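You operate a simulated robot arm through the tools that you are given. There is no shell and no other tool. Be economical: measure what you need, move in short steps, check, and stop when the job is done.

You run a simulated two-armed robot. Do the job below in one go: nothing can be reset, and whatever is moved stays where it is left.

JOB
Wipe up the spill on the top of the steel bench with the cloth and put it back.

The check looks at the end state, three seconds after you hand in, the way a careful person would. Anything else that was tipped, shoved, dropped, spilled or broken makes it a failure. Flat cloth is picked up by pressing the open fingertips on it (5 to 10 N) and closing them slowly along it; thin cloth reads only 2 to 8 mm in the jaws.

ROBOT AND FRAMES
Two 7-joint arms with two-finger grippers on one trunk, on a base that drives. Base frame: it is fixed to the floor where the robot stands at the start and does not move with it; the origin is under the middle of the robot, x ahead of it, y to its left, z up; the surface under the hand at the start is at about z = 86. Lengths are in cm, angles in degrees, forces in N, time in s.
The left shoulder is at the start at [2.5, 21.8, 118], the right one opposite. With the tool pointing down near the work surface each hand reaches from about 18 to 76 cm from the robot's upright axis, wherever it stands, measured 20 degrees to its own side. Payload 2.2 kg a hand.
Tool frame (each hand has its own): the origin (TCP) lies between the finger pads and is the grasp point; the fingertips stand 1.9 cm ahead of it; z points along the fingers, y is the line along which they close. The gripper opens to 11.6 cm. The gripper's body begins 7 cm behind the TCP.
Orientation is that of the tool frame in the base frame, as a unit quaternion [x, y, z, w]. With the fingers straight down and closing along the base's y, the tool's x points along the base's -x, its y along +y and its z along -z.

CONTROLS
- The arms move only by the tool nudge_tool. It takes "left_plan", "right_plan" or both (then of equal length, played together; a hand with none holds still); each is a list of rows, each a list of 3 entries, a list of its own where there are three numbers: the gripper command, from -1 (fully open) to 1 (shut), values between in proportion, then the shift along the base's x, y, z in m, then the turn, a rotation vector about the base's x, y, z in degrees. In form: [[claw, [tx, ty, tz], [rx, ry, rz]], ...]. A call has 1 to 12 rows; each row shifts and turns the commanded pose from where the row before left it. A row lasts 0.2 s, in which the tool goes at most 5 cm and 8.6 degrees; a call with a longer step from one row to the next is refused whole, and so is a gripper value outside its range. A pose out of reach is approached as far as the arm can. The call stops where the force on the tool passes 40 N (or 10 N more than at its start, if that is more) or the arm is blocked; 0.2 s more then pass. Each finger halts on what it meets, pressing with about 28 N; the grip force reading is that of the motor and also rises with nothing between the fingers. The clock runs only during rows and for 0.2 s after the last one: add rows that do not move to give the fingers time. It gives the time, the measured TCP pose, the force on the tool (base axes), the opening and the grip force at its end, in the units of the frame above (readings bear some noise), with the torque about the TCP (base axes, N m) and any sound that the robot's microphone picked up.
- Cameras (640 x 400 px; columns grow to the right, rows downward): "scene" is now at [12.36, 3.51, 134.92]; the picture's right is [0.38, -0.92, 0.00], its down [-0.55, -0.23, -0.80] and it looks along [0.74, 0.31, -0.60] (base axes); focal length 275 px, centre (320, 200). "left" rides on the left gripper at [6.9, 1.5, -9.7] in its tool frame; the picture's right is [-0.21, 0.98, 0.00], its down [-0.76, -0.17, -0.63] and it looks along [-0.62, -0.14, 0.77] (tool axes); focal length 251 px, centre (320, 200). "right" rides on the right gripper at [6.9, -1.5, -9.7] in its tool frame; the picture's right is [0.21, 0.98, 0.00], its down [-0.76, 0.17, -0.63] and it looks along [-0.62, 0.14, 0.77] (tool axes); focal length 251 px, centre (320, 200). There is no depth. A picture from a camera that has moved, and an enlarged one, comes with that camera's place and axes in the base frame and with its lens.
- camera(camera): a new picture of that camera. It takes no simulated time.
- move_column(by): slides the trunk up (or, below 0, down) by that many cm; the arms and the scene camera ride with it, the base frame stays. It gives what a move gives, with no picture.
- base_move(legs): drives the robot by 1 to 6 legs, each [ahead, left, turn to the left] in cm, cm and degrees, along the robot's own axes; the way and the turn of a leg run together, so that a leg with both is an arc; at most 150 cm and 180 degrees a leg. The arms and the cameras ride along, it lands a little off, and it stops where it bumps. It gives what a move gives.
- aim_head(pan, tilt): turns the head with the scene camera to pan (to the left, within 80 degrees either way) and tilt (down, from -29 to 69), counted from straight ahead of the robot. It gives what a move gives.
- inspect(camera, box): a new picture of the part [left, top, right, bottom] of that camera's present view, enlarged. It takes no simulated time.
- sign_off(): hands the job in; it is judged then, once.

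Work in short steps. Places have to be worked out from the pictures, the camera data and where the tool is seen: move nearer, look again, correct. Check each grasp and each placing, and mend what went wrong. You have 120 turns and 92 pictures in all, those below and enlarged ones among them. Open the grippers and draw the arms clear of the work before you hand the job in, unless the task says otherwise; then end with one line.

The tools are called as a command line: name --argument value ..., lists and objects as JSON in quotes. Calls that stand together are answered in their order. nudge_tool: Moves the arms, as the interface text tells. Its arguments: {"type":"object","properties":{"left_plan":{"type":"array","items":{"type":"array"}},"right_plan":{"type":"array","items":{"type":"array"}}},"required":[]} The other tools are called the same way: move_column (by) slides the trunk up or down; base_move (legs) drives the base; aim_head (pan, tilt) turns the head that bears the scene camera; camera (camera) takes a picture; inspect (camera, box) takes an enlarged picture of a part of a camera's view; sign_off () hands the job in.

At the start:

```text
clock: 0.0
left_eef_pos: [49.91, 42.7, 106.44]
left_tcp_rot: [0.0, 1.0, -0.001, -0.002]
left_force: [0.4, -0.3, 0.3]
left_torque: [0.01, -0.03, 0.01]
left_gripper_width: 11.6
left_grasp_force: 0.0
right_eef_pos: [46.99, -6.18, 114.11]
right_tcp_rot: [0.0, 1.0, -0.002, 0.0]
right_force: [-0.2, 0.0, -0.1]
right_torque: [0.01, 0.02, 0.01]
right_gripper_width: 11.6
right_grasp_force: 0.0
trunk travel left (down, up): [-32.5, 16.5]
robot x, y, heading: [-0.08, 0.04, -0.2]
head pan, tilt: [22.4, 36.4]
```

scene: 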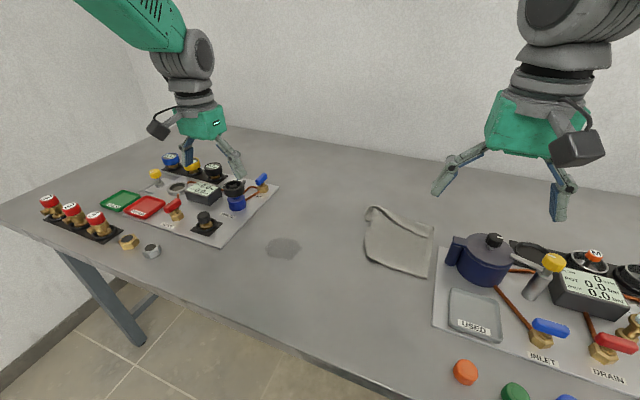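
right: 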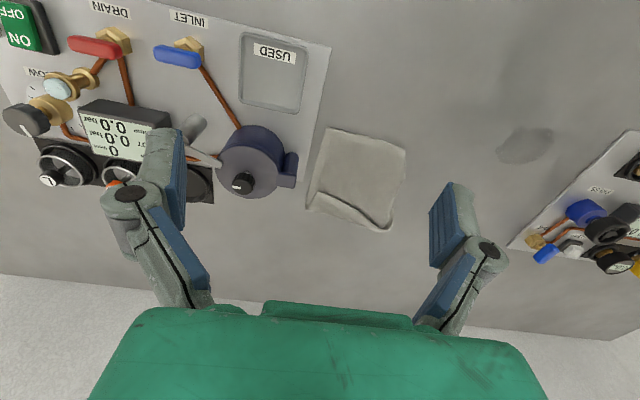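
left: 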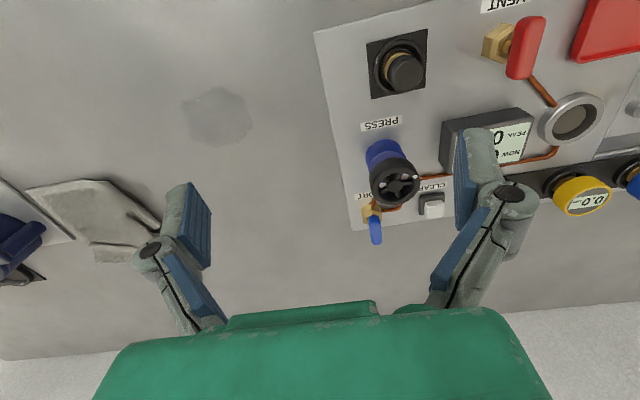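

The spill seems to lie at about (51.7, 29.5) and the cloth at about (64, 4.5). I'll take a closer look at both before moving.

inspect --camera "scene" --box '[340, 180, 460, 300]'

inspect --camera "scene" --box '[220, 190, 360, 290]'

inspect --camera "right" --box '[290, 110, 430, 240]'

```text
3.33 times, centred on (400, 240) of scene
camera zoom: at [12.36, 3.51, 134.92], right [0.38, -0.92, 0.0], down [-0.55, -0.23, -0.8], along [0.74, 0.31, -0.6], focal length 916 px, centre (53, 67)
```

zoom: 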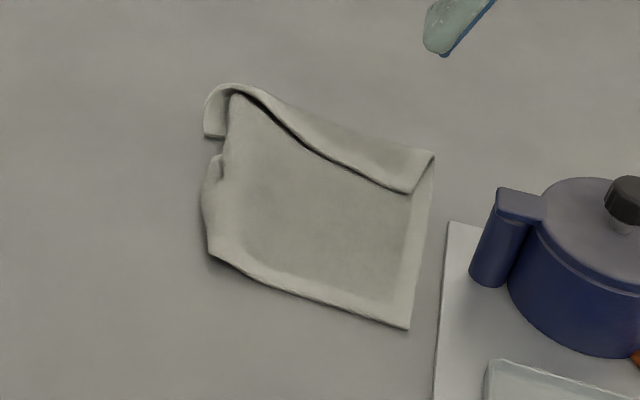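

```text
4.00 times, centred on (290, 240) of scene
camera zoom: at [12.36, 3.51, 134.92], right [0.38, -0.92, 0.0], down [-0.55, -0.23, -0.8], along [0.74, 0.31, -0.6], focal length 1100 px, centre (440, 40)
```

zoom: 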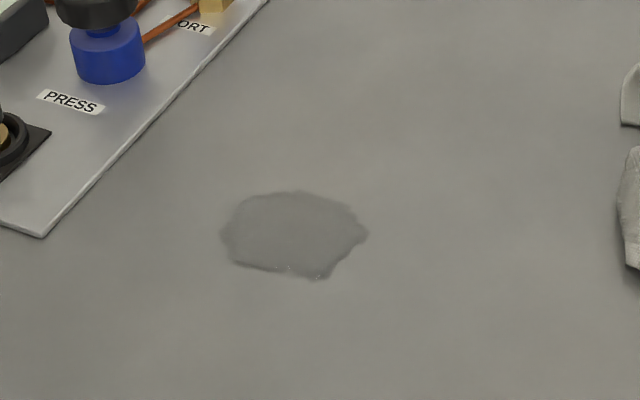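

```text
3.08 times, centred on (360, 175) of right
camera zoom: at [40.02, -7.73, 123.73], right [-0.21, 0.98, 0.0], down [0.76, 0.17, 0.63], along [0.62, 0.13, -0.78], focal length 774 px, centre (197, 277)
```

zoom: 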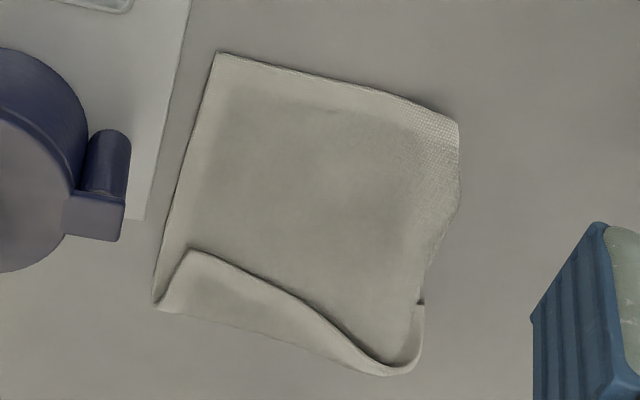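

The cloth covers roughly x 56–73, y -3.5 to 14. I'll use the left hand, since it reaches both cloth and spill. I'll move the right hand aside and the left one over the cloth.

nudge_tool --left_plan '[[-1, [0.0164, -0.0446, -0.006], [0, 0, 0]], [-1, [0.0164, -0.0446, -0.006], [0, 0, 0]], [-1, [0.0164, -0.0446, -0.006], [0, 0, 0]], [-1, [0.0164, -0.0446, -0.006], [0, 0, 0]], [-1, [0.0164, -0.0446, -0.006], [0, 0, 0]], [-1, [0.0164, -0.0446, -0.006], [0, 0, 0]], [-1, [0.0164, -0.0446, -0.006], [0, 0, 0]], [-1, [0.0164, -0.0446, -0.006], [0, 0, 0]], [-1, [0, 0, 0], [0, 0, 0]]]' --right_plan '[[-1, [-0.01, -0.04, 0.005], [0, 0, 0]], [-1, [-0.01, -0.04, 0.005], [0, 0, 0]], [-1, [-0.01, -0.04, 0.005], [0, 0, 0]], [-1, [-0.01, -0.03, 0.005], [0, 0, 0]], [-1, [-0.01, -0.03, 0.005], [0, 0, 0]], [-1, [-0.01, -0.03, 0.005], [0, 0, 0]], [-1, [0, -0.02, 0], [0, 0, 0]], [-1, [0, 0, 0], [0, 0, 0]], [-1, [0, 0, 0], [0, 0, 0]]]'

camera --camera "scene"

camera --camera "left"

```text
clock: 2.0
left_eef_pos: [62.39, 7.3, 101.83]
left_tcp_rot: [-0.001, 1.0, -0.002, 0.002]
left_force: [0.0, 0.4, -0.1]
left_torque: [-0.06, -0.02, -0.01]
left_gripper_width: 11.62
left_grasp_force: 0.1
right_eef_pos: [40.55, -29.07, 117.46]
right_tcp_rot: [-0.001, 1.0, -0.002, 0.002]
right_force: [-0.6, 0.0, -0.6]
right_torque: [-0.02, -0.02, -0.02]
right_gripper_width: 11.59
right_grasp_force: 0.0
trunk travel left (down, up): [-32.5, 16.5]
robot x, y, heading: [-0.11, -0.07, 0.1]
head pan, tilt: [22.4, 36.4]
```

```text
85 pictures are left
camera scene: at [12.29, 3.48, 134.93], right [0.38, -0.92, 0.0], down [-0.55, -0.23, -0.8], along [0.74, 0.31, -0.6], focal length 275 px, centre (320, 200)
```

scene: 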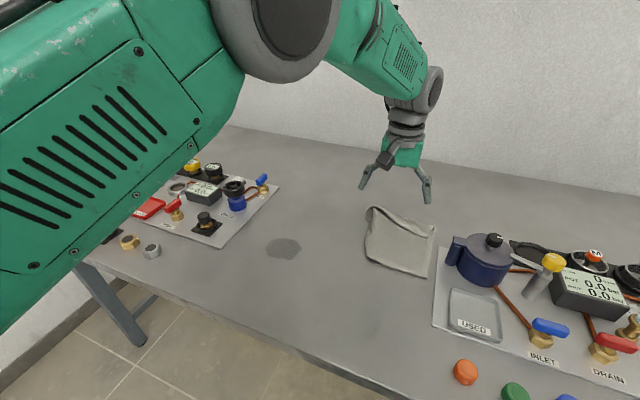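

```text
84 pictures are left
camera left: at [55.56, 8.67, 111.5], right [0.21, 0.98, 0.0], down [0.75, -0.16, 0.64], along [0.62, -0.14, -0.77], focal length 251 px, centre (320, 200)
```

left: 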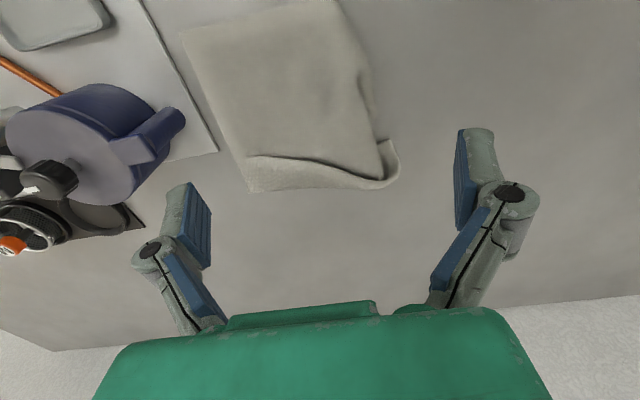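

Both views agree the cloth's centre is near (64.5, 4.5), and the pot handle is near (61, -5). I'll lower to just above the cloth at about (64, 6) with the fingers partly closed.

nudge_tool --left_plan '[[-0.2, [0.008, -0.006, -0.025], [0, 0, 0]], [-0.2, [0.008, -0.006, -0.025], [0, 0, 0]], [-0.2, [0, 0, -0.025], [0, 0, 0]], [-0.2, [0, 0, -0.02], [0, 0, 0]], [-0.2, [0, 0, -0.01], [0, 0, 0]], [-0.2, [0, 0, 0], [0, 0, 0]], [-0.2, [0, 0, 0], [0, 0, 0]]]'

camera --camera "left"

```text
clock: 3.6
left_eef_pos: [64.16, 5.34, 91.11]
left_tcp_rot: [0.001, 1.0, 0.001, 0.0]
left_force: [0.6, -0.4, -0.1]
left_torque: [0.02, -0.03, -0.01]
left_gripper_width: 6.99
left_grasp_force: 0.0
right_eef_pos: [40.6, -29.78, 117.19]
right_tcp_rot: [0.0, 1.0, 0.0, 0.001]
right_force: [-0.3, 0.0, 0.2]
right_torque: [-0.01, 0.01, 0.0]
right_gripper_width: 11.6
right_grasp_force: 0.1
trunk travel left (down, up): [-32.5, 16.5]
robot x, y, heading: [-0.02, 0.34, -0.2]
head pan, tilt: [22.4, 36.4]
```

```text
83 pictures are left
camera left: at [57.34, 6.75, 100.89], right [0.21, 0.98, 0.0], down [0.76, -0.17, 0.63], along [0.62, -0.13, -0.77], focal length 251 px, centre (320, 200)
```

left: 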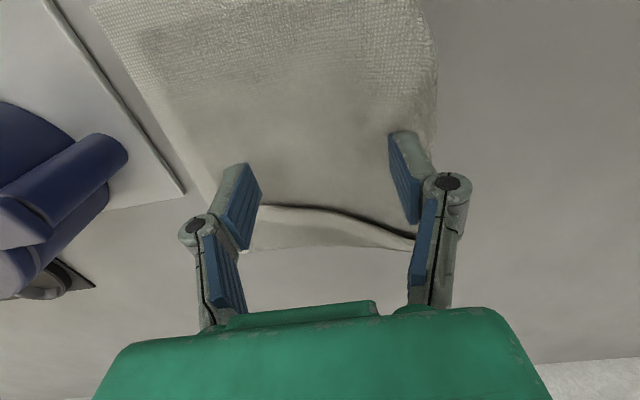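

The fingers straddle the cloth's middle with the tips at about z 89. I'll descend slowly to touch.

nudge_tool --left_plan '[[-0.2, [0, 0, -0.01], [0, 0, 0]], [-0.2, [0, 0, -0.007], [0, 0, 0]], [-0.2, [0, 0, -0.004], [0, 0, 0]], [-0.2, [0, 0, 0], [0, 0, 0]]]'

```text
clock: 4.6
left_eef_pos: [64.35, 5.49, 89.27]
left_tcp_rot: [0.0, 1.0, 0.001, 0.002]
left_force: [0.3, 0.2, 1.3]
left_torque: [0.05, -0.03, 0.0]
left_gripper_width: 6.94
left_grasp_force: 0.1
right_eef_pos: [40.69, -29.54, 117.27]
right_tcp_rot: [0.0, 1.0, 0.0, 0.001]
right_force: [-0.4, -1.1, 0.0]
right_torque: [0.0, -0.02, -0.02]
right_gripper_width: 11.6
right_grasp_force: 0.2
trunk travel left (down, up): [-32.5, 16.5]
robot x, y, heading: [-0.41, 0.08, 0.0]
head pan, tilt: [22.4, 36.4]
```

First contact reads about 1.3 N, so I'll press a little further.

nudge_tool --left_plan '[[-0.2, [0, 0, -0.003], [0, 0, 0]], [-0.2, [0, 0, -0.003], [0, 0, 0]], [-0.2, [0, 0, 0], [0, 0, 0]]]'

```text
clock: 5.4
left_eef_pos: [64.24, 5.61, 88.74]
left_tcp_rot: [-0.001, 1.0, 0.001, 0.002]
left_force: [2.4, -0.1, 8.4]
left_torque: [0.39, 0.01, -0.07]
left_gripper_width: 7.17
left_grasp_force: 1.4
right_eef_pos: [40.62, -29.72, 117.3]
right_tcp_rot: [0.0, 1.0, 0.001, 0.001]
right_force: [0.6, 0.4, 0.2]
right_torque: [0.0, 0.02, -0.02]
right_gripper_width: 11.59
right_grasp_force: 0.1
trunk travel left (down, up): [-32.5, 16.5]
robot x, y, heading: [-0.13, -0.01, 0.1]
head pan, tilt: [22.4, 36.4]
```

The press is 8.4 N, within range. I'll close the fingers slowly along the cloth.

nudge_tool --left_plan '[[-0.1, [0, 0, 0], [0, 0, 0]], [0.0, [0, 0, 0], [0, 0, 0]], [0.1, [0, 0, 0], [0, 0, 0]], [0.2, [0, 0, 0], [0, 0, 0]], [0.3, [0, 0, 0], [0, 0, 0]], [0.4, [0, 0, 0], [0, 0, 0]], [0.5, [0, 0, 0], [0, 0, 0]], [0.6, [0, 0, 0], [0, 0, 0]], [0.7, [0, 0, 0], [0, 0, 0]], [0.8, [0, 0, 0], [0, 0, 0]], [0.9, [0, 0, 0], [0, 0, 0]], [1, [0, 0, 0], [0, 0, 0]]]'

camera --camera "left"

```text
clock: 8.0
left_eef_pos: [64.2, 5.61, 88.54]
left_tcp_rot: [0.0, 1.0, 0.0, 0.001]
left_force: [-0.2, 1.3, 5.5]
left_torque: [0.08, 0.02, -0.01]
left_gripper_width: 1.03
left_grasp_force: 27.8
right_eef_pos: [40.6, -29.65, 117.28]
right_tcp_rot: [0.0, 1.0, 0.001, 0.001]
right_force: [0.5, 0.7, -0.7]
right_torque: [0.01, 0.0, 0.01]
right_gripper_width: 11.61
right_grasp_force: 0.0
trunk travel left (down, up): [-32.5, 16.5]
robot x, y, heading: [-0.12, -0.18, -0.1]
head pan, tilt: [22.4, 36.4]
```

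```text
82 pictures are left
camera left: at [57.37, 6.87, 98.3], right [0.21, 0.98, 0.0], down [0.76, -0.17, 0.63], along [0.62, -0.13, -0.77], focal length 251 px, centre (320, 200)
```

left: 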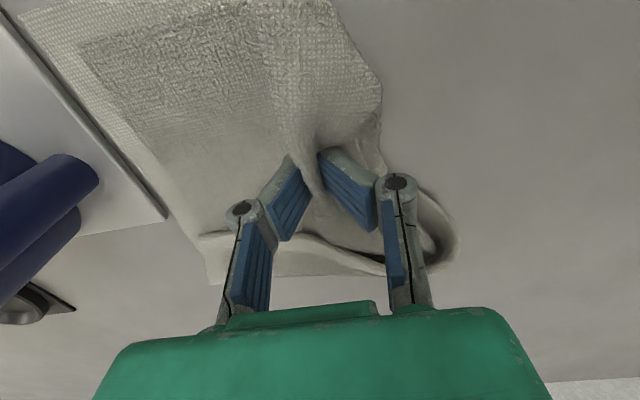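

The cloth is gripped, with 1.0 cm of bunched cloth in the jaws. I'll lift a little to confirm the hold before moving.

nudge_tool --left_plan '[[1, [0, 0, 0.01], [0, 0, 0]], [1, [0, 0, 0.015], [0, 0, 0]], [1, [0, 0.005, 0.015], [0, 0, 0]], [1, [-0.005, 0.01, 0.01], [0, 0, 0]], [1, [0, 0, 0], [0, 0, 0]]]'

camera --camera "scene"

```text
clock: 9.2
left_eef_pos: [63.79, 6.81, 93.61]
left_tcp_rot: [0.001, 1.0, 0.0, 0.001]
left_force: [0.6, 0.1, -1.1]
left_torque: [0.04, 0.0, 0.0]
left_gripper_width: 1.03
left_grasp_force: 28.7
right_eef_pos: [40.6, -29.63, 117.23]
right_tcp_rot: [-0.001, 1.0, 0.001, 0.0]
right_force: [0.1, -0.8, 0.0]
right_torque: [-0.01, 0.01, -0.02]
right_gripper_width: 11.58
right_grasp_force: 0.1
trunk travel left (down, up): [-32.5, 16.5]
robot x, y, heading: [0.03, -0.09, -0.0]
head pan, tilt: [22.4, 36.4]
```

```text
81 pictures are left
camera scene: at [12.42, 3.01, 134.92], right [0.38, -0.92, 0.0], down [-0.55, -0.22, -0.8], along [0.74, 0.31, -0.6], focal length 275 px, centre (320, 200)
```

scene: 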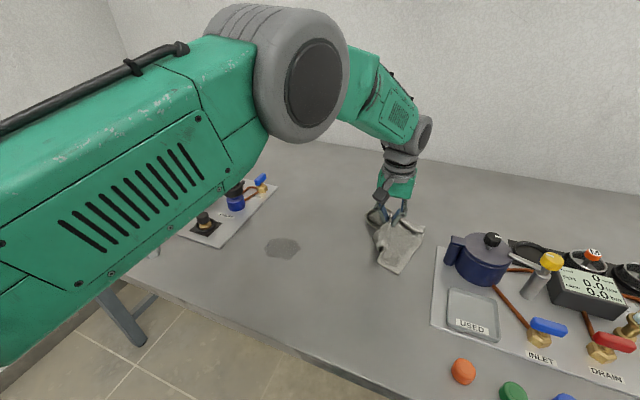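

The cloth hangs from the fingers. I'll carry it low to over the spill at about (52, 29).

nudge_tool --left_plan '[[1, [-0.017, 0.032, 0], [0, 0, 0]], [1, [-0.017, 0.032, 0], [0, 0, 0]], [1, [-0.017, 0.032, 0], [0, 0, 0]], [1, [-0.017, 0.032, 0], [0, 0, 0]], [1, [-0.017, 0.032, 0], [0, 0, 0]], [1, [-0.017, 0.032, 0], [0, 0, 0]], [1, [-0.015, 0.028, 0], [0, 0, 0]], [1, [0, 0, 0], [0, 0, 0]]]'

camera --camera "left"

camera --camera "scene"

```text
clock: 11.0
left_eef_pos: [52.08, 29.24, 93.69]
left_tcp_rot: [-0.001, 1.0, 0.001, 0.002]
left_force: [-0.5, -0.2, -0.1]
left_torque: [0.04, 0.02, 0.01]
left_gripper_width: 1.04
left_grasp_force: 27.6
right_eef_pos: [40.65, -29.49, 117.28]
right_tcp_rot: [0.0, 1.0, 0.0, 0.0]
right_force: [0.7, -0.4, 0.8]
right_torque: [0.02, 0.0, -0.01]
right_gripper_width: 11.58
right_grasp_force: 0.0
trunk travel left (down, up): [-32.5, 16.5]
robot x, y, heading: [-0.26, 0.1, 0.0]
head pan, tilt: [22.4, 36.4]
```

```text
80 pictures are left
camera left: at [45.28, 30.59, 103.29], right [0.21, 0.98, 0.0], down [0.76, -0.17, 0.63], along [0.62, -0.14, -0.77], focal length 251 px, centre (320, 200)
```

left: 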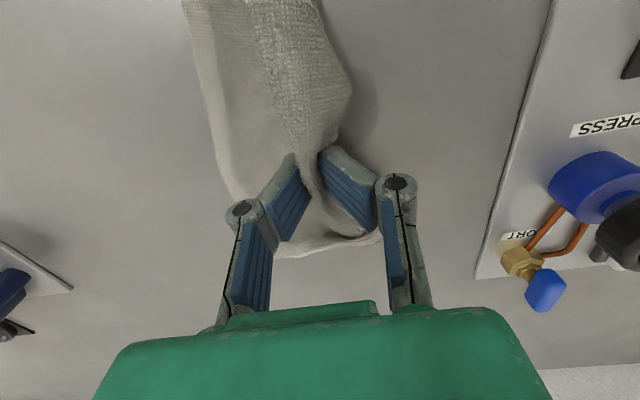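

```text
79 pictures are left
camera scene: at [12.36, 3.26, 134.92], right [0.38, -0.92, 0.0], down [-0.55, -0.23, -0.8], along [0.74, 0.31, -0.6], focal length 275 px, centre (320, 200)
```

scene: 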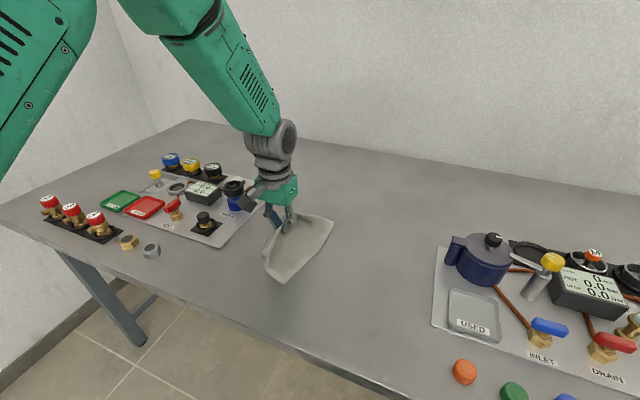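

The cloth is over the spill, and the left panel's edge at y≈43 is clear. I'll lower it and press.

nudge_tool --left_plan '[[1, [0, 0, -0.02], [0, 0, 0]], [1, [0, 0, -0.015], [0, 0, 0]], [1, [0, 0, -0.01], [0, 0, 0]], [1, [0, 0, -0.006], [0, 0, 0]], [1, [0, 0, 0], [0, 0, 0]]]'

```text
clock: 12.2
left_eef_pos: [52.03, 29.11, 88.73]
left_tcp_rot: [0.0, 1.0, 0.002, 0.002]
left_force: [-1.3, 2.2, 20.8]
left_torque: [0.05, 0.09, -0.02]
left_gripper_width: 1.05
left_grasp_force: 28.4
right_eef_pos: [40.56, -29.71, 117.24]
right_tcp_rot: [0.0, 1.0, 0.001, 0.002]
right_force: [0.1, -0.1, -0.7]
right_torque: [0.0, 0.0, 0.0]
right_gripper_width: 11.59
right_grasp_force: 0.1
trunk travel left (down, up): [-32.5, 16.5]
robot x, y, heading: [0.14, -0.05, -0.0]
head pan, tilt: [22.4, 36.4]
```

The press is 20.8 N, a bit firm, so I'll ease off slightly and wipe in short strokes.

nudge_tool --left_plan '[[1, [0, 0, 0.004], [0, 0, 0]], [1, [-0.02, 0, 0], [0, 0, 0]], [1, [-0.02, 0.01, 0], [0, 0, 0]], [1, [0.02, 0.01, 0], [0, 0, 0]], [1, [0.02, 0, 0], [0, 0, 0]], [1, [0.02, 0, 0], [0, 0, 0]], [1, [0.02, -0.015, 0], [0, 0, 0]], [1, [-0.02, -0.015, 0], [0, 0, 0]], [1, [-0.02, 0, 0], [0, 0, 0]], [1, [-0.02, 0, 0], [0, 0, 0]], [1, [-0.02, -0.005, 0], [0, 0, 0]], [1, [0, 0, 0], [0, 0, 0]]]'

camera --camera "scene"

camera --camera "left"

```text
clock: 14.8
left_eef_pos: [47.79, 27.56, 89.07]
left_tcp_rot: [0.0, 1.0, 0.001, 0.001]
left_force: [0.0, 0.0, 3.5]
left_torque: [0.02, 0.02, 0.0]
left_gripper_width: 1.01
left_grasp_force: 27.5
right_eef_pos: [40.54, -29.66, 117.34]
right_tcp_rot: [0.0, 1.0, 0.002, 0.001]
right_force: [0.1, -0.5, -0.1]
right_torque: [0.01, -0.01, -0.02]
right_gripper_width: 11.58
right_grasp_force: 0.1
trunk travel left (down, up): [-32.5, 16.5]
robot x, y, heading: [-0.04, 0.1, -0.2]
head pan, tilt: [22.4, 36.4]
```

```text
78 pictures are left
camera scene: at [12.34, 3.15, 134.93], right [0.38, -0.92, 0.0], down [-0.55, -0.22, -0.8], along [0.74, 0.31, -0.6], focal length 275 px, centre (320, 200)
```

scene: 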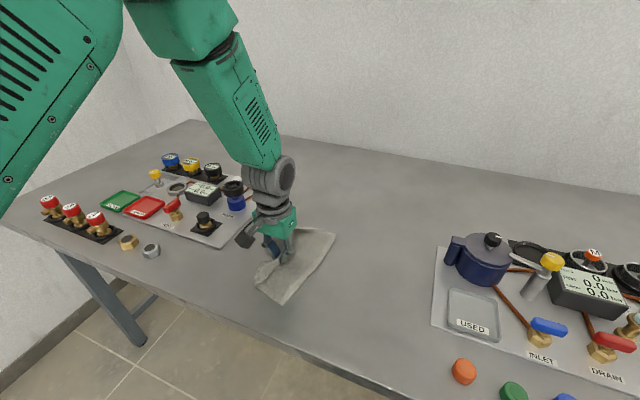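

```text
77 pictures are left
camera left: at [40.91, 28.91, 98.71], right [0.21, 0.98, 0.0], down [0.76, -0.17, 0.63], along [0.62, -0.13, -0.77], focal length 251 px, centre (320, 200)
```

left: 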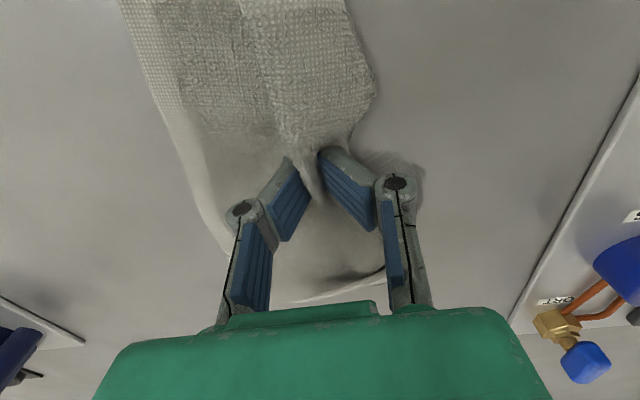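

The spill's left edge still shows near (50, 32). I'll press slightly harder and work over y 30–35.

nudge_tool --left_plan '[[1, [0, 0.02, -0.002], [0, 0, 0]], [1, [0, 0.025, 0], [0, 0, 0]], [1, [0.02, 0.015, 0], [0, 0, 0]], [1, [0.02, 0, 0], [0, 0, 0]], [1, [0.02, 0, 0], [0, 0, 0]], [1, [0.01, -0.02, 0], [0, 0, 0]], [1, [-0.02, 0, 0], [0, 0, 0]], [1, [-0.02, 0, 0], [0, 0, 0]], [1, [-0.02, -0.02, 0], [0, 0, 0]], [1, [0.02, 0, 0], [0, 0, 0]], [1, [0.02, 0, 0], [0, 0, 0]], [1, [0.02, 0, 0], [0, 0, 0]]]'

nudge_tool --left_plan '[[1, [0, 0, 0.02], [0, 0, 0]], [1, [0.01, -0.02, 0.02], [0, 0, 0]], [1, [0.01, -0.04, 0.02], [0, 0, 0]], [1, [0.01, -0.045, 0.02], [0, 0, 0]], [1, [0.01, -0.045, 0.01], [0, 0, 0]], [1, [0.01, -0.045, 0], [0, 0, 0]], [1, [0, 0, 0], [0, 0, 0]]]'

camera --camera "scene"

inspect --camera "scene" --box '[210, 190, 350, 290]'

```text
clock: 17.4
left_eef_pos: [55.12, 29.51, 88.82]
left_tcp_rot: [0.0, 1.0, 0.001, 0.0]
left_force: [-5.1, -0.1, 13.2]
left_torque: [0.0, 0.16, 0.02]
left_gripper_width: 1.03
left_grasp_force: 28.6
right_eef_pos: [40.57, -29.6, 117.37]
right_tcp_rot: [0.0, 1.0, 0.001, 0.001]
right_force: [-0.3, -0.3, -0.1]
right_torque: [0.01, 0.02, 0.01]
right_gripper_width: 11.6
right_grasp_force: 0.0
trunk travel left (down, up): [-32.5, 16.5]
robot x, y, heading: [0.07, 0.05, 0.0]
head pan, tilt: [22.4, 36.4]
```

```text
refused: row 4 steps farther than a row can; nothing moved
```

```text
76 pictures are left
camera scene: at [12.13, 3.06, 134.96], right [0.38, -0.92, 0.0], down [-0.55, -0.22, -0.8], along [0.74, 0.31, -0.59], focal length 275 px, centre (320, 200)
```

scene: 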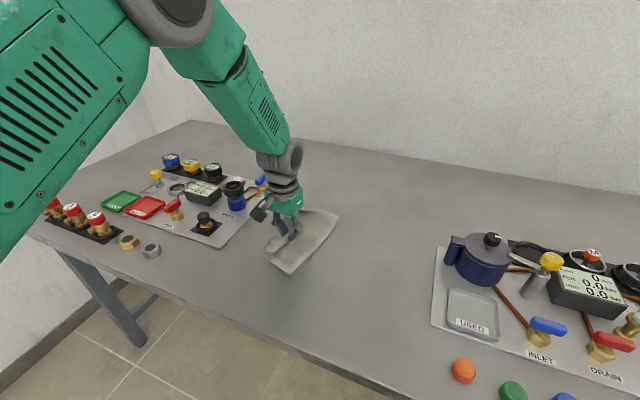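

```text
4.00 times, centred on (280, 240) of scene
camera zoom: at [12.13, 3.06, 134.96], right [0.38, -0.92, 0.0], down [-0.55, -0.22, -0.8], along [0.74, 0.31, -0.59], focal length 1100 px, centre (480, 40)
```

zoom: 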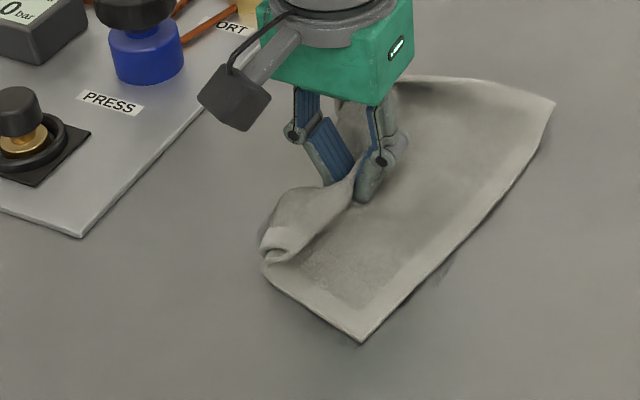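

The lift was refused for step size. There may be a faint residue by the cloth's right edge, so I'll lift with smaller steps and move aside to look.

nudge_tool --left_plan '[[1, [0, 0, 0.02], [0, 0, 0]], [1, [0.01, 0, 0.03], [0, 0, 0]], [1, [0.01, 0, 0.03], [0, 0, 0]], [1, [0.01, -0.03, 0.02], [0, 0, 0]], [1, [0.01, -0.04, 0], [0, 0, 0]], [1, [0.01, -0.04, 0], [0, 0, 0]], [1, [0.01, -0.04, 0], [0, 0, 0]], [1, [0, 0, 0], [0, 0, 0]]]'

inspect --camera "scene" --box '[210, 190, 350, 290]'

camera --camera "scene"

```text
clock: 19.2
left_eef_pos: [60.8, 14.27, 98.49]
left_tcp_rot: [0.0, 1.0, 0.001, 0.001]
left_force: [-1.0, 0.1, -0.2]
left_torque: [0.07, -0.01, -0.01]
left_gripper_width: 1.01
left_grasp_force: 27.8
right_eef_pos: [40.62, -29.61, 117.28]
right_tcp_rot: [0.0, 1.0, 0.002, 0.0]
right_force: [0.3, -0.2, -0.7]
right_torque: [-0.02, -0.02, 0.0]
right_gripper_width: 11.6
right_grasp_force: 0.1
trunk travel left (down, up): [-32.5, 16.5]
robot x, y, heading: [0.09, -0.25, -0.1]
head pan, tilt: [22.4, 36.4]
```

```text
4.00 times, centred on (280, 240) of scene
camera zoom: at [12.37, 2.99, 134.93], right [0.38, -0.92, 0.0], down [-0.55, -0.22, -0.8], along [0.74, 0.31, -0.6], focal length 1100 px, centre (480, 40)
```

zoom: 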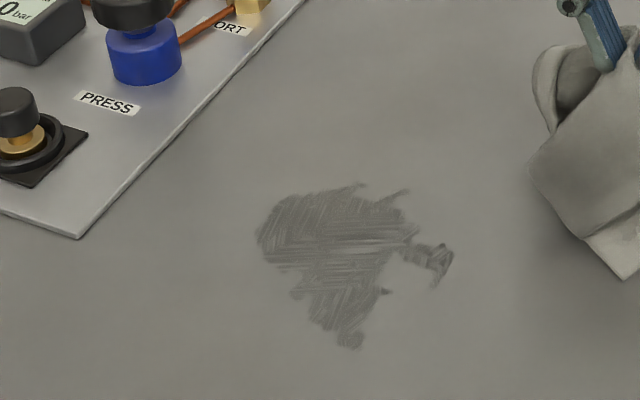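

```text
73 pictures are left
camera scene: at [12.37, 2.99, 134.93], right [0.38, -0.92, 0.0], down [-0.55, -0.22, -0.8], along [0.74, 0.31, -0.6], focal length 275 px, centre (320, 200)
```

scene: 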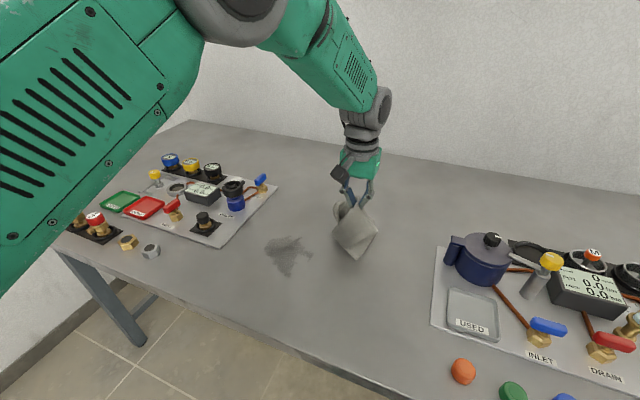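

The spill is only partly wiped: streaks remain over x 44.5–56.5, y 21.5–33. I'll go back and do close, firmer strokes over that whole area, starting from the far left corner.

nudge_tool --left_plan '[[1, [-0.023, 0.028, 0], [0, 0, 0]], [1, [-0.023, 0.028, 0], [0, 0, 0]], [1, [-0.023, 0.028, 0], [0, 0, 0]], [1, [-0.023, 0.028, 0], [0, 0, 0]], [1, [-0.023, 0.028, 0], [0, 0, 0]], [1, [-0.023, 0.028, 0], [0, 0, 0]], [1, [-0.023, 0.03, 0], [0, 0, 0]], [1, [0, 0, -0.03], [0, 0, 0]], [1, [0, 0, -0.03], [0, 0, 0]], [1, [0, 0, -0.025], [0, 0, 0]], [1, [0, 0, -0.01], [0, 0, 0]], [1, [0, 0, -0.003], [0, 0, 0]]]'

```text
clock: 21.8
left_eef_pos: [44.94, 34.44, 89.12]
left_tcp_rot: [0.001, 1.0, 0.002, 0.003]
left_force: [0.5, 1.7, 17.9]
left_torque: [0.08, 0.01, -0.03]
left_gripper_width: 1.05
left_grasp_force: 28.1
right_eef_pos: [40.39, -29.68, 117.35]
right_tcp_rot: [0.001, 1.0, 0.0, 0.001]
right_force: [-0.6, 1.2, 0.1]
right_torque: [-0.01, 0.02, -0.04]
right_gripper_width: 11.59
right_grasp_force: 0.0
trunk travel left (down, up): [-32.5, 16.5]
robot x, y, heading: [0.03, -0.05, -0.1]
head pan, tilt: [22.4, 36.4]
```

Contact is 18 N at (45, 34.4). I'll begin raster strokes along x, stepping 1 cm in -y.

nudge_tool --left_plan '[[1, [0.03, 0, 0], [0, 0, 0]], [1, [0.03, 0, 0], [0, 0, 0]], [1, [0.03, 0, 0], [0, 0, 0]], [1, [0.03, -0.01, 0], [0, 0, 0]], [1, [-0.03, 0, 0], [0, 0, 0]], [1, [-0.03, 0, 0], [0, 0, 0]], [1, [-0.03, 0, 0], [0, 0, 0]], [1, [-0.03, -0.01, 0], [0, 0, 0]], [1, [0.03, 0, 0], [0, 0, 0]], [1, [0.03, 0, 0], [0, 0, 0]], [1, [0.03, 0, 0], [0, 0, 0]], [1, [0.03, -0.01, 0], [0, 0, 0]]]'

```text
clock: 24.4
left_eef_pos: [56.79, 31.18, 89.09]
left_tcp_rot: [0.0, 1.0, 0.001, 0.002]
left_force: [-1.8, 3.2, 15.4]
left_torque: [0.15, 0.07, 0.0]
left_gripper_width: 1.05
left_grasp_force: 27.8
right_eef_pos: [40.56, -29.59, 117.2]
right_tcp_rot: [0.0, 1.0, 0.001, 0.001]
right_force: [-0.1, -0.5, -0.6]
right_torque: [0.03, 0.02, 0.05]
right_gripper_width: 11.63
right_grasp_force: 0.0
trunk travel left (down, up): [-32.5, 16.5]
robot x, y, heading: [-0.15, 0.14, -0.1]
head pan, tilt: [22.4, 36.4]
```

The force is steady at about 15 N; I'll continue the raster.

nudge_tool --left_plan '[[1, [-0.03, 0, 0], [0, 0, 0]], [1, [-0.03, 0, 0], [0, 0, 0]], [1, [-0.03, 0, 0], [0, 0, 0]], [1, [-0.03, -0.01, 0], [0, 0, 0]], [1, [0.03, 0, 0], [0, 0, 0]], [1, [0.03, 0, 0], [0, 0, 0]], [1, [0.03, 0, 0], [0, 0, 0]], [1, [0.03, -0.01, 0], [0, 0, 0]], [1, [-0.03, 0, 0], [0, 0, 0]], [1, [-0.03, 0, 0], [0, 0, 0]], [1, [-0.03, 0, 0], [0, 0, 0]], [1, [-0.03, -0.01, 0], [0, 0, 0]]]'

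nudge_tool --left_plan '[[1, [0.03, 0, 0], [0, 0, 0]], [1, [0.03, 0, 0], [0, 0, 0]], [1, [0.03, 0, 0], [0, 0, 0]], [1, [0.03, -0.01, 0], [0, 0, 0]], [1, [-0.03, 0, 0], [0, 0, 0]], [1, [-0.03, 0, 0], [0, 0, 0]], [1, [-0.03, 0, 0], [0, 0, 0]], [1, [-0.03, -0.01, 0], [0, 0, 0]], [1, [0.03, 0, 0], [0, 0, 0]], [1, [0.03, 0, 0], [0, 0, 0]], [1, [0.03, 0, 0], [0, 0, 0]], [1, [0.03, -0.01, 0], [0, 0, 0]]]'

nudge_tool --left_plan '[[1, [-0.03, 0, 0], [0, 0, 0]], [1, [-0.03, 0, 0], [0, 0, 0]], [1, [-0.03, 0, 0], [0, 0, 0]], [1, [-0.03, -0.01, 0], [0, 0, 0]], [1, [0.03, 0, 0], [0, 0, 0]], [1, [0.03, 0, 0], [0, 0, 0]], [1, [0.03, 0, 0], [0, 0, 0]], [1, [0.03, -0.01, 0], [0, 0, 0]], [1, [-0.03, 0, 0], [0, 0, 0]], [1, [-0.03, 0, 0], [0, 0, 0]], [1, [-0.03, 0, 0], [0, 0, 0]], [1, [-0.03, -0.01, 0], [0, 0, 0]]]'

camera --camera "scene"

```text
clock: 27.0
left_eef_pos: [44.88, 28.46, 89.16]
left_tcp_rot: [0.0, 1.0, 0.001, 0.001]
left_force: [2.3, 1.8, 10.5]
left_torque: [0.09, -0.03, -0.01]
left_gripper_width: 1.08
left_grasp_force: 28.0
right_eef_pos: [40.53, -29.68, 117.31]
right_tcp_rot: [0.0, 1.0, 0.001, 0.002]
right_force: [0.5, -0.3, 0.4]
right_torque: [0.03, -0.01, -0.01]
right_gripper_width: 11.6
right_grasp_force: 0.0
trunk travel left (down, up): [-32.5, 16.5]
robot x, y, heading: [-0.03, -0.66, -0.0]
head pan, tilt: [22.4, 36.4]
```

```text
clock: 29.6
left_eef_pos: [56.83, 25.19, 88.95]
left_tcp_rot: [0.0, 1.0, 0.001, 0.003]
left_force: [-2.8, 2.7, 22.5]
left_torque: [0.09, 0.1, -0.03]
left_gripper_width: 1.05
left_grasp_force: 28.2
right_eef_pos: [40.5, -29.69, 117.31]
right_tcp_rot: [0.001, 1.0, 0.001, 0.002]
right_force: [0.8, 0.1, -0.3]
right_torque: [0.0, 0.02, 0.01]
right_gripper_width: 11.61
right_grasp_force: 0.0
trunk travel left (down, up): [-32.5, 16.5]
robot x, y, heading: [0.13, 0.05, 0.1]
head pan, tilt: [22.4, 36.4]
```

```text
clock: 32.2
left_eef_pos: [44.73, 22.41, 89.06]
left_tcp_rot: [0.0, 1.0, 0.0, 0.002]
left_force: [3.5, 0.7, 17.6]
left_torque: [0.1, -0.05, -0.03]
left_gripper_width: 1.05
left_grasp_force: 28.0
right_eef_pos: [40.49, -29.62, 117.22]
right_tcp_rot: [0.0, 1.0, 0.001, 0.002]
right_force: [-0.3, 0.3, 0.1]
right_torque: [-0.01, 0.0, -0.03]
right_gripper_width: 11.63
right_grasp_force: 0.0
trunk travel left (down, up): [-32.5, 16.5]
robot x, y, heading: [0.2, -0.13, -0.1]
head pan, tilt: [22.4, 36.4]
```

```text
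72 pictures are left
camera scene: at [12.02, 3.01, 134.97], right [0.38, -0.92, 0.0], down [-0.55, -0.22, -0.81], along [0.74, 0.31, -0.59], focal length 275 px, centre (320, 200)
```

scene: 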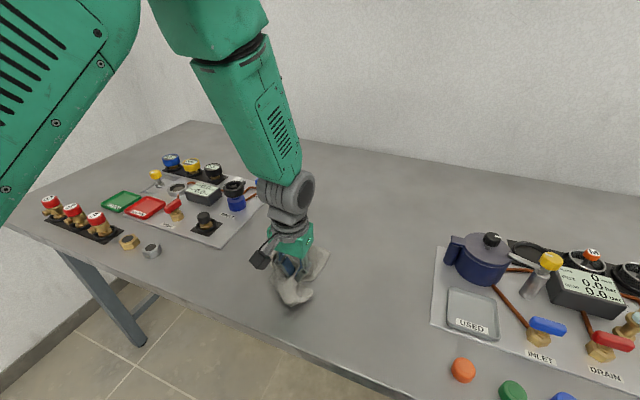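

The area looks much cleaner. I'll do two more strokes, then lift and inspect.

nudge_tool --left_plan '[[1, [0.03, 0, 0], [0, 0, 0]], [1, [0.03, 0, 0], [0, 0, 0]], [1, [0.03, 0, 0], [0, 0, 0]], [1, [0.03, -0.01, 0], [0, 0, 0]], [1, [0, 0, 0.02], [0, 0, 0]], [1, [0, 0, 0.03], [0, 0, 0]], [1, [0.01, -0.02, 0.03], [0, 0, 0]], [1, [0.01, -0.04, 0.015], [0, 0, 0]], [1, [0.01, -0.04, 0], [0, 0, 0]], [1, [0, 0, 0], [0, 0, 0]]]'

inspect --camera "scene" --box '[210, 190, 350, 290]'

camera --camera "left"

```text
clock: 34.4
left_eef_pos: [60.04, 11.34, 98.42]
left_tcp_rot: [0.0, 1.0, 0.001, 0.001]
left_force: [-0.1, 0.1, -0.2]
left_torque: [0.04, 0.01, -0.03]
left_gripper_width: 1.03
left_grasp_force: 28.0
right_eef_pos: [40.59, -29.63, 117.28]
right_tcp_rot: [0.0, 1.0, 0.001, 0.001]
right_force: [-0.7, -0.5, -0.6]
right_torque: [0.01, 0.02, 0.02]
right_gripper_width: 11.58
right_grasp_force: 0.1
trunk travel left (down, up): [-32.5, 16.5]
robot x, y, heading: [-0.09, -0.04, 0.1]
head pan, tilt: [22.4, 36.4]
```

```text
4.00 times, centred on (280, 240) of scene
camera zoom: at [12.37, 2.9, 134.93], right [0.38, -0.92, 0.0], down [-0.55, -0.22, -0.8], along [0.74, 0.31, -0.6], focal length 1100 px, centre (480, 40)
```

zoom: 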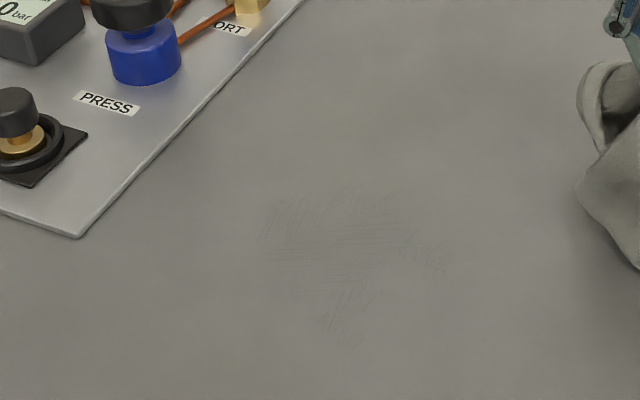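

```text
70 pictures are left
camera left: at [53.12, 12.7, 108.06], right [0.21, 0.98, 0.0], down [0.76, -0.17, 0.63], along [0.62, -0.13, -0.77], focal length 251 px, centre (320, 200)
```

left: 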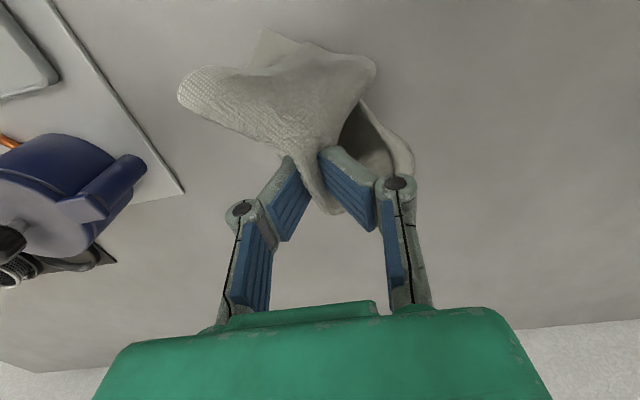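

Only a faint film remains. I'll do a second full pass, this time with strokes along y, starting at (57, 21).

nudge_tool --left_plan '[[1, [-0.01, 0.033, 0], [0, 0, 0]], [1, [-0.01, 0.033, 0], [0, 0, 0]], [1, [-0.01, 0.03, 0], [0, 0, 0]], [1, [0, 0, -0.03], [0, 0, 0]], [1, [0, 0, -0.03], [0, 0, 0]], [1, [0, 0, -0.025], [0, 0, 0]], [1, [0, 0, -0.01], [0, 0, 0]], [1, [0, 0, -0.002], [0, 0, 0]]]'

```text
clock: 36.2
left_eef_pos: [56.97, 20.97, 89.12]
left_tcp_rot: [0.0, 1.0, 0.001, 0.002]
left_force: [-2.1, 2.6, 21.1]
left_torque: [0.07, 0.09, -0.05]
left_gripper_width: 1.06
left_grasp_force: 27.8
right_eef_pos: [40.48, -29.57, 117.38]
right_tcp_rot: [0.0, 1.0, 0.001, 0.002]
right_force: [0.7, -1.0, 0.6]
right_torque: [0.0, 0.0, -0.03]
right_gripper_width: 11.61
right_grasp_force: 0.0
trunk travel left (down, up): [-32.5, 16.5]
robot x, y, heading: [0.09, 0.17, 0.0]
head pan, tilt: [22.4, 36.4]
```

Contact is 21 N. I'll run the strokes along y now, stepping -1 cm in x.

nudge_tool --left_plan '[[1, [0, 0.033, 0], [0, 0, 0]], [1, [0, 0.033, 0], [0, 0, 0]], [1, [0, 0.033, 0], [0, 0, 0]], [1, [-0.01, 0.033, 0], [0, 0, 0]], [1, [0, -0.033, 0], [0, 0, 0]], [1, [0, -0.033, 0], [0, 0, 0]], [1, [0, -0.033, 0], [0, 0, 0]], [1, [-0.01, -0.033, 0], [0, 0, 0]], [1, [0, 0.033, 0], [0, 0, 0]], [1, [0, 0.033, 0], [0, 0, 0]], [1, [0, 0.033, 0], [0, 0, 0]], [1, [-0.01, 0.033, 0], [0, 0, 0]]]'

nudge_tool --left_plan '[[1, [0, -0.033, 0], [0, 0, 0]], [1, [0, -0.033, 0], [0, 0, 0]], [1, [0, -0.033, 0], [0, 0, 0]], [1, [-0.01, -0.033, 0], [0, 0, 0]], [1, [0, 0.033, 0], [0, 0, 0]], [1, [0, 0.033, 0], [0, 0, 0]], [1, [0, 0.033, 0], [0, 0, 0]], [1, [-0.01, 0.033, 0], [0, 0, 0]], [1, [0, -0.033, 0], [0, 0, 0]], [1, [0, -0.033, 0], [0, 0, 0]], [1, [0, -0.033, 0], [0, 0, 0]], [1, [-0.01, -0.033, 0], [0, 0, 0]]]'

nudge_tool --left_plan '[[1, [0, 0.033, 0], [0, 0, 0]], [1, [0, 0.033, 0], [0, 0, 0]], [1, [0, 0.033, 0], [0, 0, 0]], [1, [-0.01, 0.033, 0], [0, 0, 0]], [1, [0, -0.033, 0], [0, 0, 0]], [1, [0, -0.033, 0], [0, 0, 0]], [1, [0, -0.033, 0], [0, 0, 0]], [1, [-0.01, -0.033, 0], [0, 0, 0]], [1, [0, 0.033, 0], [0, 0, 0]], [1, [0, 0.033, 0], [0, 0, 0]], [1, [0, 0.033, 0], [0, 0, 0]], [1, [-0.01, 0.033, 0], [0, 0, 0]]]'

nudge_tool --left_plan '[[1, [0, -0.033, 0], [0, 0, 0]], [1, [0, -0.033, 0], [0, 0, 0]], [1, [0, -0.033, 0], [0, 0, 0]], [1, [-0.01, -0.033, 0], [0, 0, 0]], [1, [0, 0.033, 0], [0, 0, 0]], [1, [0, 0.033, 0], [0, 0, 0]], [1, [0, 0.033, 0], [0, 0, 0]], [1, [-0.01, 0.033, 0], [0, 0, 0]], [1, [0, -0.033, 0], [0, 0, 0]], [1, [0, -0.033, 0], [0, 0, 0]], [1, [0, -0.033, 0], [0, 0, 0]], [1, [-0.005, -0.033, 0], [0, 0, 0]]]'

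```text
clock: 38.8
left_eef_pos: [54.06, 34.31, 88.95]
left_tcp_rot: [0.001, 1.0, 0.002, 0.004]
left_force: [3.1, -5.0, 30.8]
left_torque: [-0.09, 0.02, -0.01]
left_gripper_width: 1.07
left_grasp_force: 27.9
right_eef_pos: [40.35, -29.85, 117.39]
right_tcp_rot: [0.0, 1.0, 0.002, 0.002]
right_force: [-0.4, -0.4, -0.5]
right_torque: [0.02, -0.01, 0.03]
right_gripper_width: 11.58
right_grasp_force: 0.1
trunk travel left (down, up): [-32.5, 16.5]
robot x, y, heading: [0.34, -0.27, -0.2]
head pan, tilt: [22.4, 36.4]
```

```text
clock: 41.4
left_eef_pos: [50.94, 20.82, 88.99]
left_tcp_rot: [0.0, 1.0, 0.002, 0.002]
left_force: [2.6, 4.6, 24.0]
left_torque: [0.17, 0.01, 0.03]
left_gripper_width: 1.02
left_grasp_force: 28.2
right_eef_pos: [40.5, -29.85, 117.33]
right_tcp_rot: [-0.001, 1.0, 0.001, 0.002]
right_force: [-0.2, -0.2, 0.3]
right_torque: [0.02, 0.04, -0.01]
right_gripper_width: 11.59
right_grasp_force: 0.0
trunk travel left (down, up): [-32.5, 16.5]
robot x, y, heading: [0.3, -0.17, 0.2]
head pan, tilt: [22.4, 36.4]
```

```text
clock: 44.0
left_eef_pos: [47.86, 33.84, 89.04]
left_tcp_rot: [0.0, 1.0, 0.001, 0.002]
left_force: [2.8, -3.7, 24.6]
left_torque: [-0.06, 0.01, 0.05]
left_gripper_width: 1.06
left_grasp_force: 28.1
right_eef_pos: [40.53, -29.62, 117.27]
right_tcp_rot: [0.0, 1.0, 0.002, 0.002]
right_force: [0.0, 0.1, 0.0]
right_torque: [0.0, -0.06, -0.03]
right_gripper_width: 11.6
right_grasp_force: 0.0
trunk travel left (down, up): [-32.5, 16.5]
robot x, y, heading: [0.21, 0.06, -0.1]
head pan, tilt: [22.4, 36.4]
```

```text
clock: 46.0
left_eef_pos: [46.04, 32.36, 89.06]
left_tcp_rot: [0.001, 1.0, 0.004, 0.003]
left_force: [-1.7, 4.5, 21.9]
left_torque: [0.11, 0.07, -0.02]
left_gripper_width: 1.04
left_grasp_force: 27.5
right_eef_pos: [40.42, -29.53, 117.32]
right_tcp_rot: [0.0, 1.0, 0.001, 0.002]
right_force: [0.7, 0.2, 0.0]
right_torque: [-0.03, 0.01, -0.02]
right_gripper_width: 11.6
right_grasp_force: 0.0
trunk travel left (down, up): [-32.5, 16.5]
robot x, y, heading: [0.03, 0.12, -0.1]
head pan, tilt: [22.4, 36.4]
stopped in row 9 (left hand): the force on the tool passed its limit at 42 N (the readings are from after the stop); the commanded pose is now the measured one
```

The last call stopped on a force spike, with nothing displaced. I'll finish the last stroke, lift and inspect.

nudge_tool --left_plan '[[1, [0, -0.03, 0.001], [0, 0, 0]], [1, [0, -0.03, 0], [0, 0, 0]], [1, [0, -0.03, 0], [0, 0, 0]], [1, [-0.005, -0.03, 0], [0, 0, 0]], [1, [0, 0, 0.02], [0, 0, 0]], [1, [0.01, 0, 0.03], [0, 0, 0]], [1, [0.03, -0.02, 0.03], [0, 0, 0]], [1, [0.035, -0.02, 0.015], [0, 0, 0]], [1, [0.035, -0.02, 0], [0, 0, 0]], [1, [0.035, -0.02, 0], [0, 0, 0]], [1, [0, 0, 0], [0, 0, 0]]]'

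inspect --camera "scene" --box '[210, 190, 350, 290]'

camera --camera "scene"

camera --camera "left"

```text
clock: 48.4
left_eef_pos: [59.87, 12.48, 98.46]
left_tcp_rot: [0.0, 1.0, 0.002, 0.003]
left_force: [0.4, 0.6, 0.0]
left_torque: [0.04, 0.0, 0.0]
left_gripper_width: 0.98
left_grasp_force: 27.8
right_eef_pos: [40.53, -29.45, 117.52]
right_tcp_rot: [0.0, 1.0, 0.0, 0.002]
right_force: [-0.2, 0.8, 0.7]
right_torque: [0.01, -0.02, 0.05]
right_gripper_width: 11.59
right_grasp_force: 0.0
trunk travel left (down, up): [-32.5, 16.5]
robot x, y, heading: [-0.03, -0.15, 0.1]
head pan, tilt: [22.4, 36.4]
```

```text
4.00 times, centred on (280, 240) of scene
camera zoom: at [12.31, 3.12, 134.94], right [0.38, -0.93, 0.0], down [-0.55, -0.22, -0.8], along [0.74, 0.31, -0.59], focal length 1100 px, centre (480, 40)
```

zoom: 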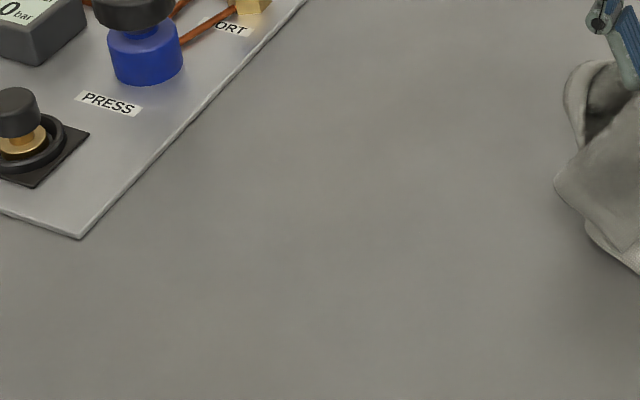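

```text
68 pictures are left
camera scene: at [12.31, 3.12, 134.94], right [0.38, -0.93, 0.0], down [-0.55, -0.22, -0.8], along [0.74, 0.31, -0.59], focal length 275 px, centre (320, 200)
```

scene: 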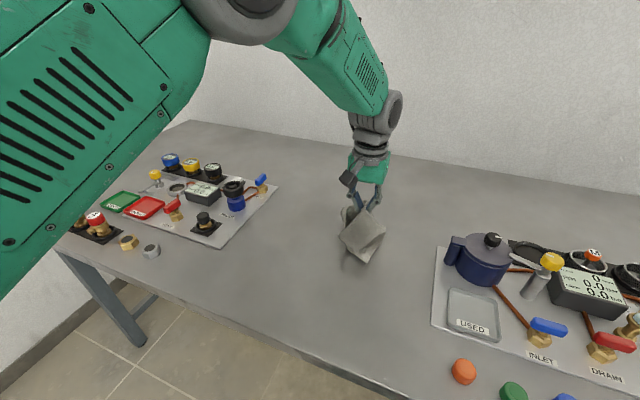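

```text
67 pictures are left
camera left: at [53.0, 13.82, 108.06], right [0.21, 0.98, 0.01], down [0.75, -0.17, 0.64], along [0.62, -0.13, -0.77], focal length 251 px, centre (320, 200)
```

left: 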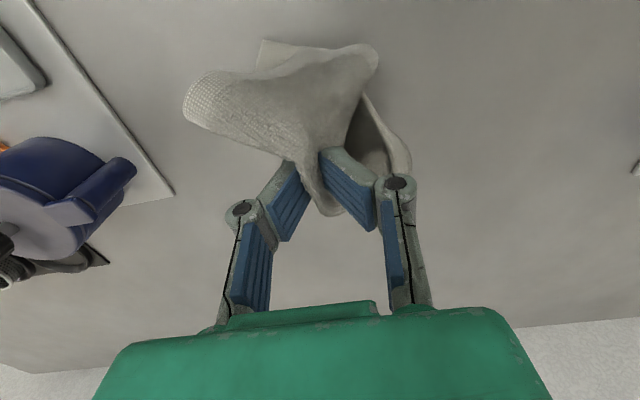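

The bench is clean. Now I'll put the cloth back at its old place, lowering over (64.5, 5.5).

nudge_tool --left_plan '[[1, [0.01, -0.015, 0], [0, 0, 0]], [1, [0.015, -0.025, 0], [0, 0, 0]], [1, [0.015, -0.025, 0], [0, 0, 0]], [1, [0.005, -0.005, -0.02], [0, 0, 0]], [1, [0, 0, -0.03], [0, 0, 0]], [1, [0, 0, -0.025], [0, 0, 0]], [1, [0, 0, -0.013], [0, 0, 0]], [1, [0, 0, 0], [0, 0, 0]]]'

camera --camera "left"

inspect --camera "scene" --box '[340, 180, 460, 300]'

```text
clock: 50.2
left_eef_pos: [64.72, 5.4, 89.6]
left_tcp_rot: [0.0, 1.0, 0.003, 0.003]
left_force: [-0.1, -0.1, 6.6]
left_torque: [0.05, 0.0, 0.0]
left_gripper_width: 1.0
left_grasp_force: 27.9
right_eef_pos: [40.36, -29.63, 117.31]
right_tcp_rot: [0.001, 1.0, 0.001, 0.001]
right_force: [0.1, 0.4, -0.4]
right_torque: [-0.04, -0.01, 0.0]
right_gripper_width: 11.58
right_grasp_force: 0.0
trunk travel left (down, up): [-32.5, 16.5]
robot x, y, heading: [-0.11, 0.23, 0.1]
head pan, tilt: [22.4, 36.4]
```

```text
66 pictures are left
camera left: at [57.8, 6.65, 99.2], right [0.21, 0.98, 0.01], down [0.75, -0.17, 0.64], along [0.62, -0.13, -0.77], focal length 251 px, centre (320, 200)
```

left: 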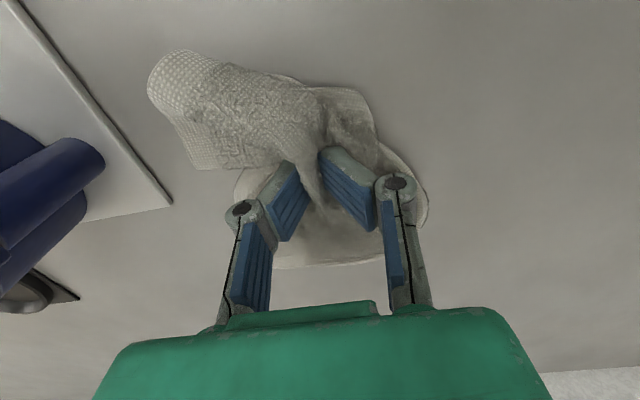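

```text
3.33 times, centred on (400, 240) of scene
camera zoom: at [12.32, 3.04, 134.94], right [0.38, -0.92, 0.0], down [-0.55, -0.22, -0.8], along [0.74, 0.31, -0.59], focal length 916 px, centre (53, 67)
```

zoom: 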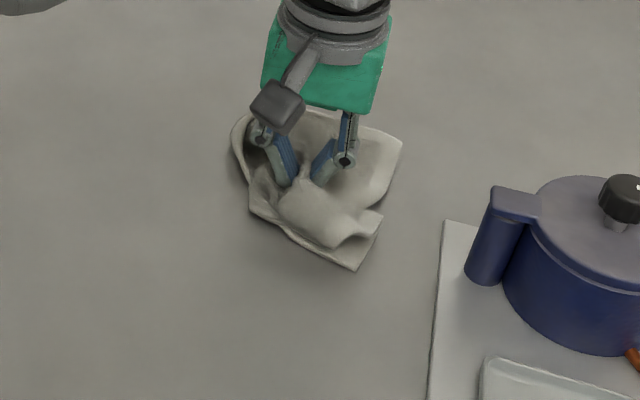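

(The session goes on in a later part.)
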